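You operate a simulated robot arm through the tools that you are given. There is no shell and no other tool. Be economical: measure what you need, move in short steps, check, and stop when the job is done.

The job below is to be done with a simulated robot arm. You get a single attempt, and the scene is never put back.

## Task
Take the red spacer and put it on the job card on the top of the side bench.

The check looks at the end state, three seconds after you hand in, the way a careful person would. Anything else that was tipped, shoved, dropped, spilled or broken makes it a failure.

## Robot
A 7-joint arm with a two-finger parallel gripper, fixed in place. Base frame: the origin is at the foot of the arm, x ahead of it, y to its left, z up; the work surface is at about z = 0.9. Units: m, degrees, N and s.
With the tool pointing down near the work surface it reaches from about 0.24 to 0.68 m from the base axis. Its first joint turns from -66.0 to 66.0 degrees. Payload 2.4 kg.
The tool frame sits at the grasp point between the pads (the TCP): z along the fingers, y along the line on which they close. The tips reach 0.03 m beyond it. The gripper opens to 0.094 m. The fingers are 0.028 m wide and 0.01 m thick; the gripper's body (0.05 by 0.096 m) begins 0.055 m behind the TCP.
Orientation is that of the tool frame in the base frame, as a unit quaternion [x, y, z, w]. With the fingers straight down and closing along the base's y, the tool's x points along the base's -x, its y along +y and its z along -z.

## Interface
- The arm moves only by the tool nudge_tool. Its argument "steps" is a list that holds one entry, the list of rows, each a list of 6 numbers: the shift along the tool's x, y, z in units of 30 mm (1.0 is 30 mm), then the turn, a rotation vector about the tool's x, y, z in units of 8 degrees (1.0 is 8 degrees). In form: [[[dx, dy, dz, wx, wy, wz], ...]]. A call has 1 to 10 rows; each row shifts and turns the commanded pose from where the row before left it, along the tool's axes as they then stand. "gripper" is the closure in counts, from 0 (fully open) to 255 (shut), set as the call begins (left out, the last holds). A call with a number of a shift or a turn outside -1 to 1 is refused whole. A row lasts 0.2 s, in which the tool goes at most 0.05 m and 8.6 degrees; a call with a longer step from one row to the next is refused whole, and so is a gripper value outside its range. Where a pose cannot be reached the arm comes as near as it can. A force on the tool above 40 N (or 10 N above the force at the start of the call, whichever is more), or a blocked arm, ends the call early, and 0.2 s more pass. Each finger travels about 0.153 m/s and halts on what it meets, pressing with about 44 N; the grip force reading is that of the motor and also rises with nothing between the fingers. The clock runs only during rows and for 0.2 s after the last one: add rows that do not move to give the fingers time. The reply holds the time, the measured pose of the TCP, the force on the tool along the base axes, the opening and the grip force, in the units named above and with some noise.
- Cameras (640 x 400 px; columns grow to the right, rows downward): "scene" is fixed at [0.0322, 0.4671, 1.4638]; the picture's right is [-0.87, -0.49, 0.00], its down [-0.23, 0.41, -0.88] and it looks along [0.43, -0.77, -0.47] (base axes); focal length 339 px, centre (320, 200). "wrist" rides on the gripper at [0.076, 0.014, -0.102] in the tool frame; the picture's right is [-0.18, 0.98, 0.00], its down [-0.75, -0.14, -0.64] and it looks along [-0.63, -0.12, 0.77] (tool axes); focal length 243 px, centre (320, 200). There is no depth. A picture from a camera that has moved, and an enlarged one, comes with that camera's place and axes in the base frame and with its lens. The place of the scene camera against the robot may be out by one fixed shift of up to 0.018 m in any direction.
- capture(camera): a new picture of that camera. It takes no simulated time.
- inspect(camera, box): a new picture of the part [left, top, right, bottom] of that camera's present view, enlarged. It takes no simulated time.
- job_done(): hands the job in; it is judged then, once.

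Work in short steps. Places have to be worked out from the pictures, the camera data and where the tool is seen: move nearer, look again, correct. Check each grasp and each placing, and mend what went wrong. You have 90 turns and 46 pictures in all, those below and enlarged ones among them. Open the gripper and draw the arm clear of the work before you hand the job in, unless the task says otherwise; then end with one line.

The tools are called after "Call:" as a command line: name --argument value ..., lists and objects as JSON in quotes. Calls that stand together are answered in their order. nudge_tool: Moves the arm, as the interface text tells. Its arguments: {"type":"object","properties":{"steps":{"type":"array","items":{"type":"array","items":{"type":"array","items":{"type":"number"}}}},"gripper":{"type":"number"}},"required":["steps"]} The other tools are called the same way: capture (camera) takes a picture; inspect (camera, box) takes an enlarged picture of a part of a camera's view; job_done () hands the job in.

At the start:

```text
clock: 0.0
ee_pos: [0.4554, -0.1247, 1.1012]
tool_rot: [0.0, 1.0, -0.001, 0.001]
wrist_force: [-0.3, -0.4, 1.1]
finger_gap: 0.0936
gripper_force: 0.1
```

scene: 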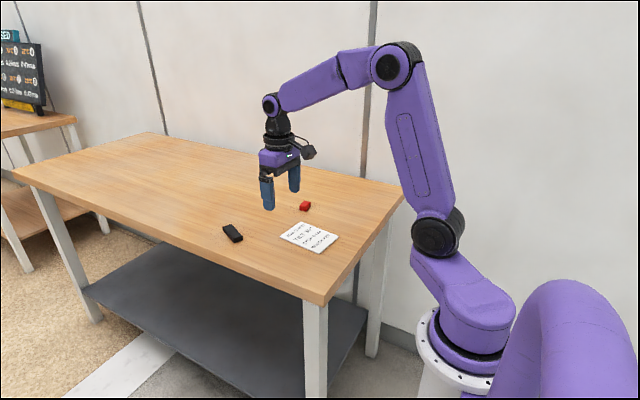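
wrist: 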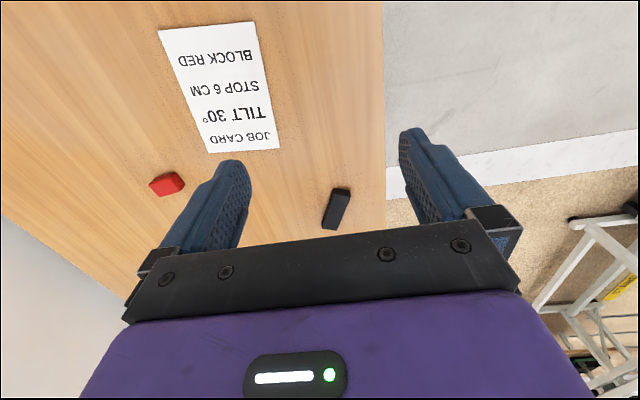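

The red block sits near (0.55, -0.37) and the card near (0.44, -0.24) by both cameras. I'll enlarge both views to see the block's orientation and size.

Call:
inspect --camera "wrist" --box '[130, 10, 290, 210]'

Call:
inspect --camera "scene" --box '[210, 180, 350, 268]'

```text
2.00 times, centred on (210, 110) of wrist
camera zoom: at [0.3785, -0.1099, 1.2038], right [0.18, 0.98, 0.0], down [0.75, -0.14, 0.64], along [0.63, -0.12, -0.77], focal length 485 px, centre (540, 380)
```

zoom: 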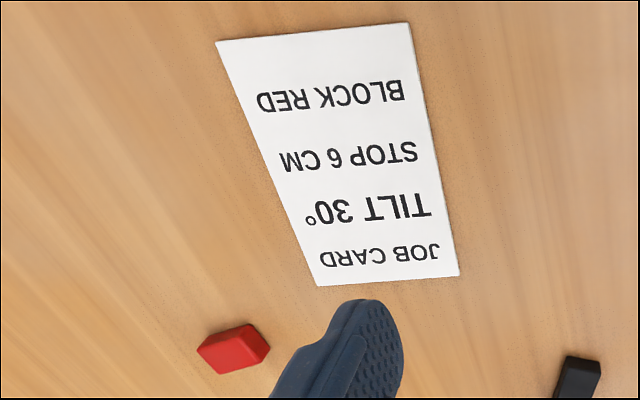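

```text
4.55 times, centred on (280, 224) of scene
camera zoom: at [0.0322, 0.4671, 1.4638], right [-0.87, -0.49, 0.0], down [-0.23, 0.41, -0.88], along [0.43, -0.77, -0.47], focal length 1540 px, centre (502, 91)
```

zoom: 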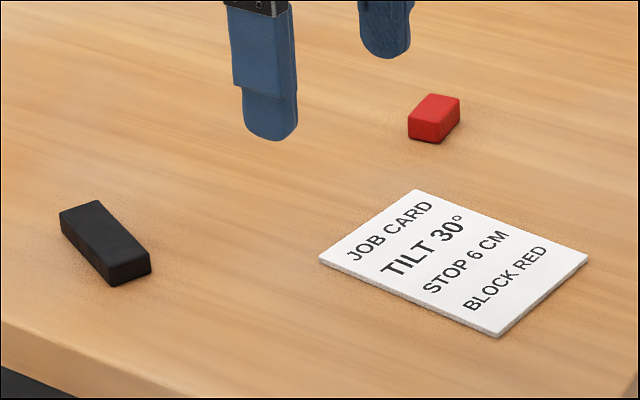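

The block is roughly 35 x 25 x 20 mm and clear of anything else. I'll move above it, staying high, and look again.

Call:
nudge_tool --steps '[[[-0.25, -0.78, 0.16, 0, 0, 0], [-0.25, -0.78, 0.16, 0, 0, 0], [-0.25, -0.78, 0.16, 0, 0, 0], [-0.25, -0.78, 0.16, 0, 0, 0], [-0.25, -0.78, 0.16, 0, 0, 0], [-0.25, -0.78, 0.16, 0, 0, 0], [-0.25, -0.78, 0.16, 0, 0, 0], [-0.25, -0.78, 0.16, 0, 0, 0], [-0.25, -0.78, 0.16, 0, 0, 0], [-0.25, -0.78, 0.16, 0, 0, 0]]]' --gripper 0

Call:
capture --camera "wrist"

```text
clock: 2.2
ee_pos: [0.5304, -0.3576, 1.0538]
tool_rot: [0.0, 1.0, 0.0, 0.0]
wrist_force: [-0.1, -0.7, 0.8]
finger_gap: 0.0942
gripper_force: 0.0
```

```text
41 pictures are left
camera wrist: at [0.4526, -0.3443, 1.1565], right [0.18, 0.98, 0.0], down [0.75, -0.14, 0.64], along [0.63, -0.12, -0.77], focal length 243 px, centre (320, 200)
```

wrist: 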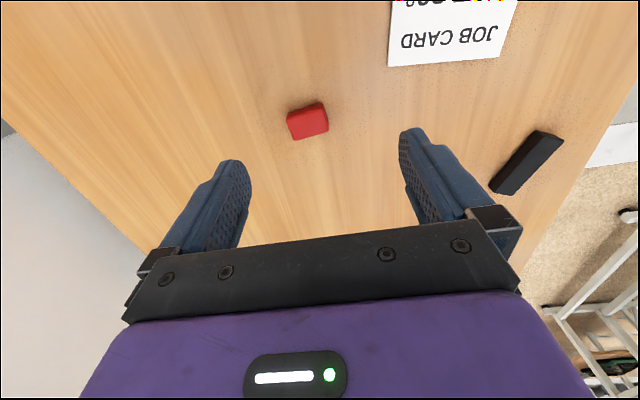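

Call:
inspect --camera "wrist" --box '[268, 90, 348, 140]'

```text
8.00 times, centred on (308, 115) of wrist
camera zoom: at [0.4526, -0.3443, 1.1565], right [0.18, 0.98, 0.0], down [0.75, -0.14, 0.64], along [0.63, -0.12, -0.77], focal length 1941 px, centre (416, 880)
```

zoom: 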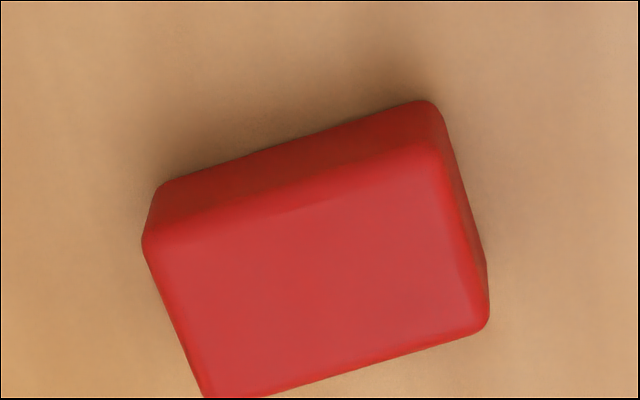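

The block's top face is about 38 x 22 mm with a height of 20 mm, centred at (0.548, -0.375), and its long side is turned about 5.5° from base y. I'll align over it, then come down to z≈0.97.

Call:
nudge_tool --steps '[[[-0.6, -0.57, 0, 0, 0, 0], [0, 0, 0, 0, 0, -0.69], [0, 0, 0.7, 0, 0, 0], [0, 0, 0.7, 0, 0, 0], [0, 0, 0.7, 0, 0, 0], [0, 0, 0.7, 0, 0, 0], [0, 0, 0, 0, 0, 0]]]'

Call:
capture --camera "wrist"

Call:
inspect --camera "scene" --box '[250, 150, 370, 225]'

```text
clock: 3.8
ee_pos: [0.5457, -0.3731, 0.9679]
tool_rot: [-0.048, 0.999, 0.0, 0.0]
wrist_force: [-0.7, 0.3, -0.2]
finger_gap: 0.0941
gripper_force: 0.0
```

```text
39 pictures are left
camera wrist: at [0.469, -0.3679, 1.0714], right [0.09, 1.0, 0.0], down [0.76, -0.07, 0.64], along [0.64, -0.06, -0.77], focal length 243 px, centre (320, 200)
```

wrist: 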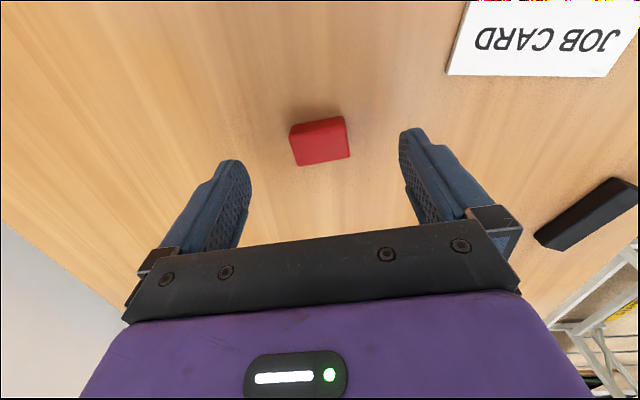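

```text
5.33 times, centred on (310, 188) of scene
camera zoom: at [0.0322, 0.4671, 1.4638], right [-0.87, -0.49, 0.0], down [-0.23, 0.41, -0.88], along [0.43, -0.77, -0.47], focal length 1807 px, centre (373, 267)
```

zoom: 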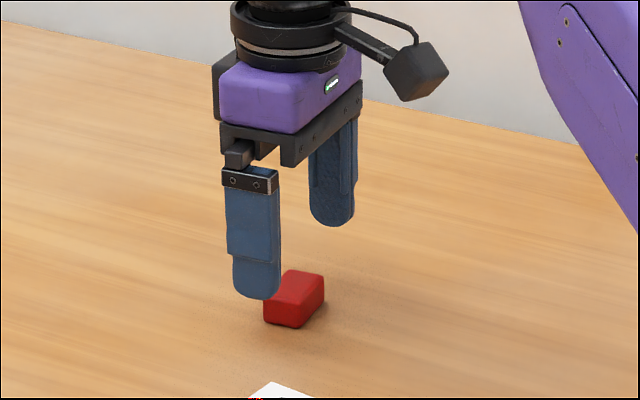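

The block recomputes to (0.547, -0.374), so the tool is centred. I'll go down to z≈0.934 with the fingers open.

Call:
nudge_tool --steps '[[[0, -0.03, 0.4, 0, 0, 0], [0, 0, 0.4, 0, 0, 0], [0, 0, 0.33, 0, 0, 0], [0, 0, 0, 0, 0, 0]]]'

Call:
capture --camera "wrist"

```text
clock: 4.8
ee_pos: [0.5466, -0.3758, 0.9328]
tool_rot: [-0.048, 0.999, 0.0, -0.001]
wrist_force: [0.3, -0.3, 0.1]
finger_gap: 0.0938
gripper_force: 0.0
```

```text
37 pictures are left
camera wrist: at [0.4686, -0.3688, 1.0367], right [0.09, 1.0, 0.0], down [0.76, -0.07, 0.64], along [0.64, -0.06, -0.77], focal length 243 px, centre (320, 200)
```

wrist: 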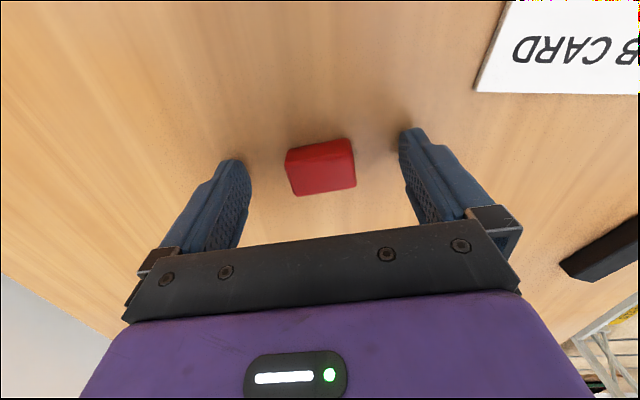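

No contact with the table, and the block sits between the fingers. I'll close the gripper.

Call:
nudge_tool --steps '[[[0, 0, 0, 0, 0, 0], [0, 0, 0, 0, 0, 0], [0, 0, 0, 0, 0, 0], [0, 0, 0, 0, 0, 0]]]' --gripper 255

```text
clock: 5.8
ee_pos: [0.5467, -0.3744, 0.9336]
tool_rot: [-0.048, 0.999, 0.0, 0.0]
wrist_force: [-0.8, 0.1, -0.2]
finger_gap: 0.0384
gripper_force: 44.1
```

The fingers stopped at 38 mm, which matches the block's length. I'll lift about 60 mm and check.

Call:
nudge_tool --steps '[[[0, 0, -0.5, 0, 0, 0], [0, 0, -0.5, 0, 0, 0], [0, 0, -0.5, 0, 0, 0], [0, 0, -0.5, 0, 0, 0], [0, 0, -0.5, 0, 0, 0], [0, 0, 0, 0, 0, 0]]]'

Call:
capture --camera "wrist"

```text
clock: 7.2
ee_pos: [0.5485, -0.3764, 1.0098]
tool_rot: [-0.049, 0.999, -0.001, 0.0]
wrist_force: [-0.2, 0.3, 0.4]
finger_gap: 0.0383
gripper_force: 43.8
```

```text
36 pictures are left
camera wrist: at [0.4698, -0.3684, 1.1122], right [0.09, 1.0, 0.0], down [0.76, -0.07, 0.64], along [0.64, -0.06, -0.77], focal length 243 px, centre (320, 200)
```

wrist: 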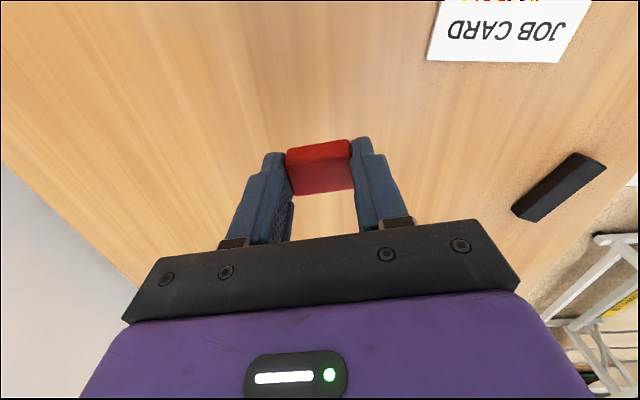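

The block is held squarely. From the first picture the card is about 100 x 140 mm, centred at (0.449, -0.235) and turned about -6°. I'll move over its centre at this height and turn to line up.

Call:
nudge_tool --steps '[[[0.355, 0.625, 0, 0, 0, 0], [0.355, 0.625, 0, 0, 0, 0], [0.355, 0.625, 0, 0, 0, 0], [0.355, 0.625, 0, 0, 0, 0], [0.355, 0.625, 0, 0, 0, 0], [0.355, 0.625, 0, 0, 0, 0], [0.355, 0.625, 0, 0, 0, 0], [0.355, 0.625, 0, 0, 0, 0], [0, 0, 0, 0, 0, 0.72], [0, 0, 0, 0, 0, 0.72]]]'

Call:
capture --camera "wrist"

Call:
inspect --camera "scene" --box '[240, 170, 368, 250]'

```text
clock: 9.4
ee_pos: [0.4523, -0.2349, 1.0099]
tool_rot: [0.053, 0.999, -0.001, 0.0]
wrist_force: [-0.4, -0.1, -0.2]
finger_gap: 0.0385
gripper_force: 44.2
```

```text
35 pictures are left
camera wrist: at [0.3755, -0.2133, 1.1131], right [0.29, 0.96, 0.0], down [0.73, -0.22, 0.64], along [0.62, -0.18, -0.77], focal length 243 px, centre (320, 200)
```

wrist: 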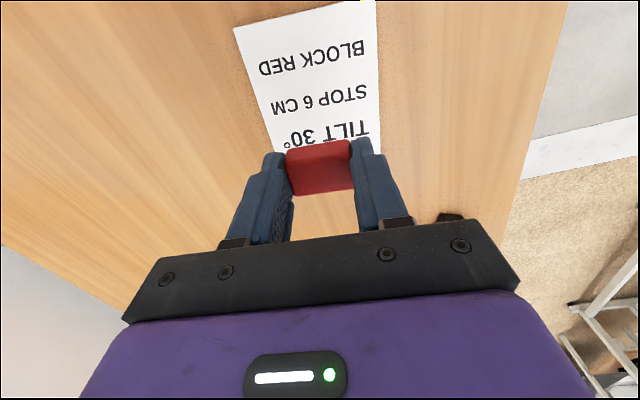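

```text
5.00 times, centred on (304, 210) of scene
camera zoom: at [0.0322, 0.4671, 1.4638], right [-0.87, -0.49, 0.0], down [-0.23, 0.41, -0.88], along [0.43, -0.77, -0.47], focal length 1694 px, centre (400, 150)
```

zoom: 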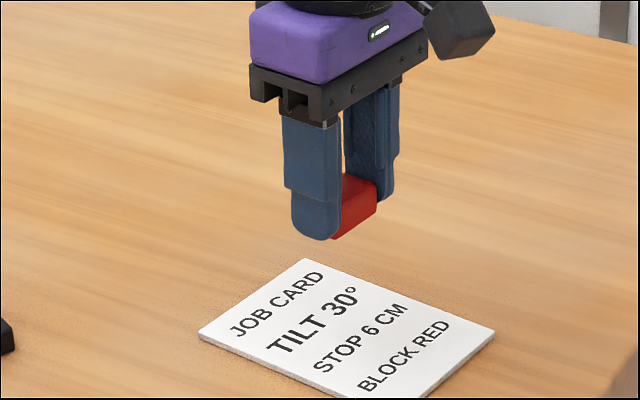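

The card's near corner recomputes to the same place, so the aim is good. I'll come down to just above the card.

Call:
nudge_tool --steps '[[[0.1, 0, 0.4, 0, 0, 0], [0, 0, 0.4, 0, 0, 0], [0, 0, 0.4, 0, 0, 0], [0, 0, 0.4, 0, 0, 0], [0, 0, 0.4, 0, 0, 0], [0, 0, 0, 0, 0, 0]]]'

Call:
inspect --camera "scene" --box '[256, 190, 352, 250]'

```text
clock: 10.8
ee_pos: [0.4486, -0.2352, 0.9472]
tool_rot: [0.052, 0.999, 0.0, 0.0]
wrist_force: [-0.3, 0.5, 0.2]
finger_gap: 0.0383
gripper_force: 44.1
```

```text
6.67 times, centred on (304, 220) of scene
camera zoom: at [0.0322, 0.4671, 1.4638], right [-0.87, -0.49, 0.0], down [-0.23, 0.41, -0.88], along [0.43, -0.77, -0.47], focal length 2259 px, centre (427, 67)
```

zoom: 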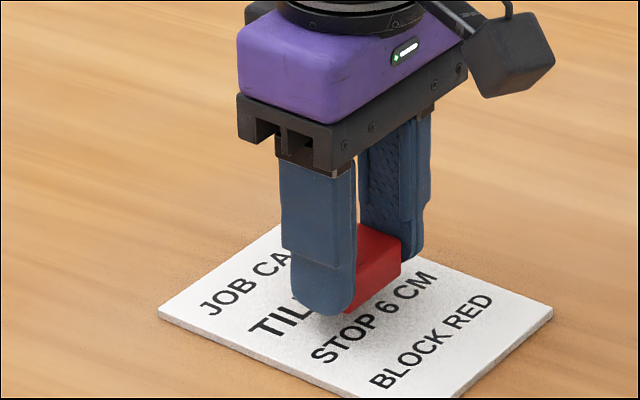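

The block is over the middle of the card, under a centimetre above it. I'll go down in small steps and watch the force.

Call:
nudge_tool --steps '[[[0, 0, 0.1, 0, 0, 0], [0, 0, 0.1, 0, 0, 0], [0, 0, 0, 0, 0, 0]]]'

```text
clock: 11.6
ee_pos: [0.4472, -0.2354, 0.9433]
tool_rot: [0.052, 0.999, 0.0, 0.0]
wrist_force: [-0.2, 0.0, -0.5]
finger_gap: 0.0383
gripper_force: 44.1
```

No contact yet, so I'll take another small step down.

Call:
nudge_tool --steps '[[[0, 0, 0.06, 0, 0, 0], [0, 0, 0.06, 0, 0, 0], [0, 0, 0, 0, 0, 0]]]'

```text
clock: 12.4
ee_pos: [0.4462, -0.2349, 0.9395]
tool_rot: [0.051, 0.999, 0.001, 0.0]
wrist_force: [0.1, -0.1, -0.1]
finger_gap: 0.0381
gripper_force: 44.7
```

Still no load on the tool; I'll step down another 1.5 mm and look.

Call:
nudge_tool --steps '[[[0, 0, 0.05, 0, 0, 0], [0, 0, 0, 0, 0, 0]]]'

Call:
inspect --camera "scene" --box '[280, 212, 328, 242]'

```text
clock: 13.0
ee_pos: [0.4471, -0.2358, 0.9386]
tool_rot: [0.052, 0.999, -0.001, 0.0]
wrist_force: [0.1, 0.2, -0.3]
finger_gap: 0.0384
gripper_force: 44.6
```

```text
13.33 times, centred on (304, 227) of scene
camera zoom: at [0.0322, 0.4671, 1.4638], right [-0.87, -0.49, 0.0], down [-0.23, 0.41, -0.88], along [0.43, -0.77, -0.47], focal length 4518 px, centre (533, -160)
```

zoom: 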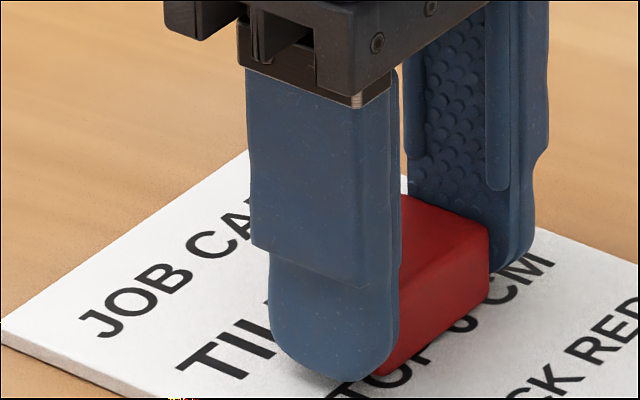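

Nearly down. I'll keep stepping by about 1 mm until the force reading shows contact.

Call:
nudge_tool --steps '[[[0, 0, 0.04, 0, 0, 0], [0, 0, 0, 0, 0, 0]]]'

```text
clock: 13.6
ee_pos: [0.4466, -0.2349, 0.9373]
tool_rot: [0.052, 0.999, 0.0, 0.0]
wrist_force: [-1.2, 0.8, 11.3]
finger_gap: 0.0384
gripper_force: 43.8
```

The upward force of 11 N shows the block resting on the card. I'll open the fingers gently to release it.

Call:
nudge_tool --steps '[[[0, 0, 0, 0, 0, 0], [0, 0, 0, 0, 0, 0], [0, 0, 0, 0, 0, 0]]]' --gripper 60

Call:
capture --camera "wrist"

```text
clock: 14.4
ee_pos: [0.446, -0.2346, 0.9384]
tool_rot: [0.052, 0.999, 0.0, 0.0]
wrist_force: [-0.1, 0.5, 0.5]
finger_gap: 0.0719
gripper_force: 0.0
```

```text
31 pictures are left
camera wrist: at [0.3705, -0.2121, 1.0406], right [0.29, 0.96, 0.0], down [0.73, -0.22, 0.64], along [0.62, -0.18, -0.77], focal length 243 px, centre (320, 200)
```

wrist: 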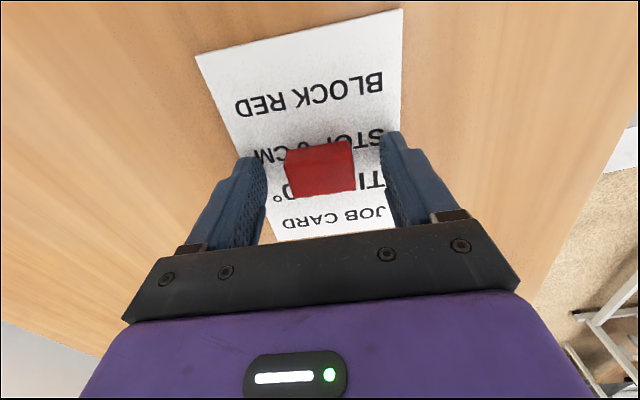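

The block is free and sits on the card. I'll raise the arm straight up to clear it.

Call:
nudge_tool --steps '[[[0, 0, -0.4, 0, 0, 0], [0, 0, -0.6, 0, 0, 0], [0, 0, -0.8, 0, 0, 0], [0, 0, -0.8, 0, 0, 0], [0, 0, -0.8, 0, 0, 0], [0, 0, -0.8, 0, 0, 0], [0, 0, -0.8, 0, 0, 0], [0, 0, 0, 0, 0, 0]]]' --gripper 0

Call:
capture --camera "wrist"

Call:
capture --camera "scene"

```text
clock: 16.2
ee_pos: [0.4462, -0.234, 1.0888]
tool_rot: [0.053, 0.999, 0.0, 0.001]
wrist_force: [0.0, -1.2, 0.3]
finger_gap: 0.0939
gripper_force: 0.0
```

```text
30 pictures are left
camera wrist: at [0.3703, -0.2127, 1.1912], right [0.29, 0.96, 0.0], down [0.73, -0.22, 0.64], along [0.62, -0.18, -0.77], focal length 243 px, centre (320, 200)
```

wrist: 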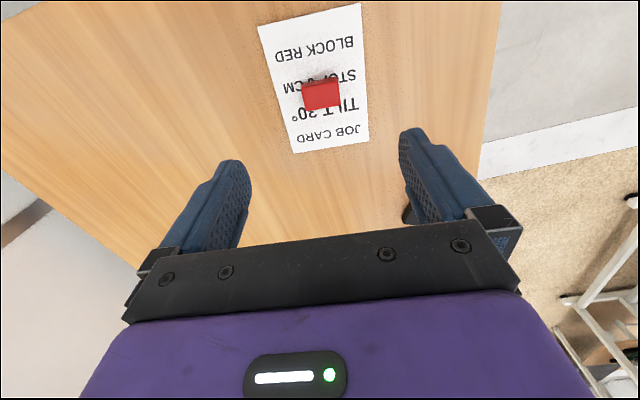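

```text
29 pictures are left
```

scene: 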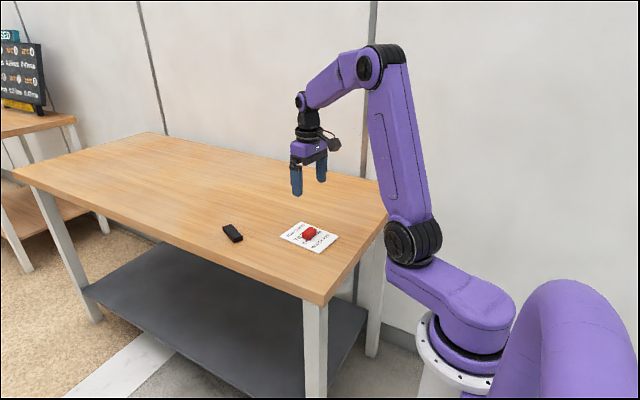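

The spacer lies flat in the middle of the card, the card and black block haven't moved, and the arm is clear with the gripper open. I'm handing the job in.

Call:
job_done

```text
The job is handed in.
```

The red spacer is flat on the middle of the job card on the bench top, nothing else was moved, and the job is handed in.
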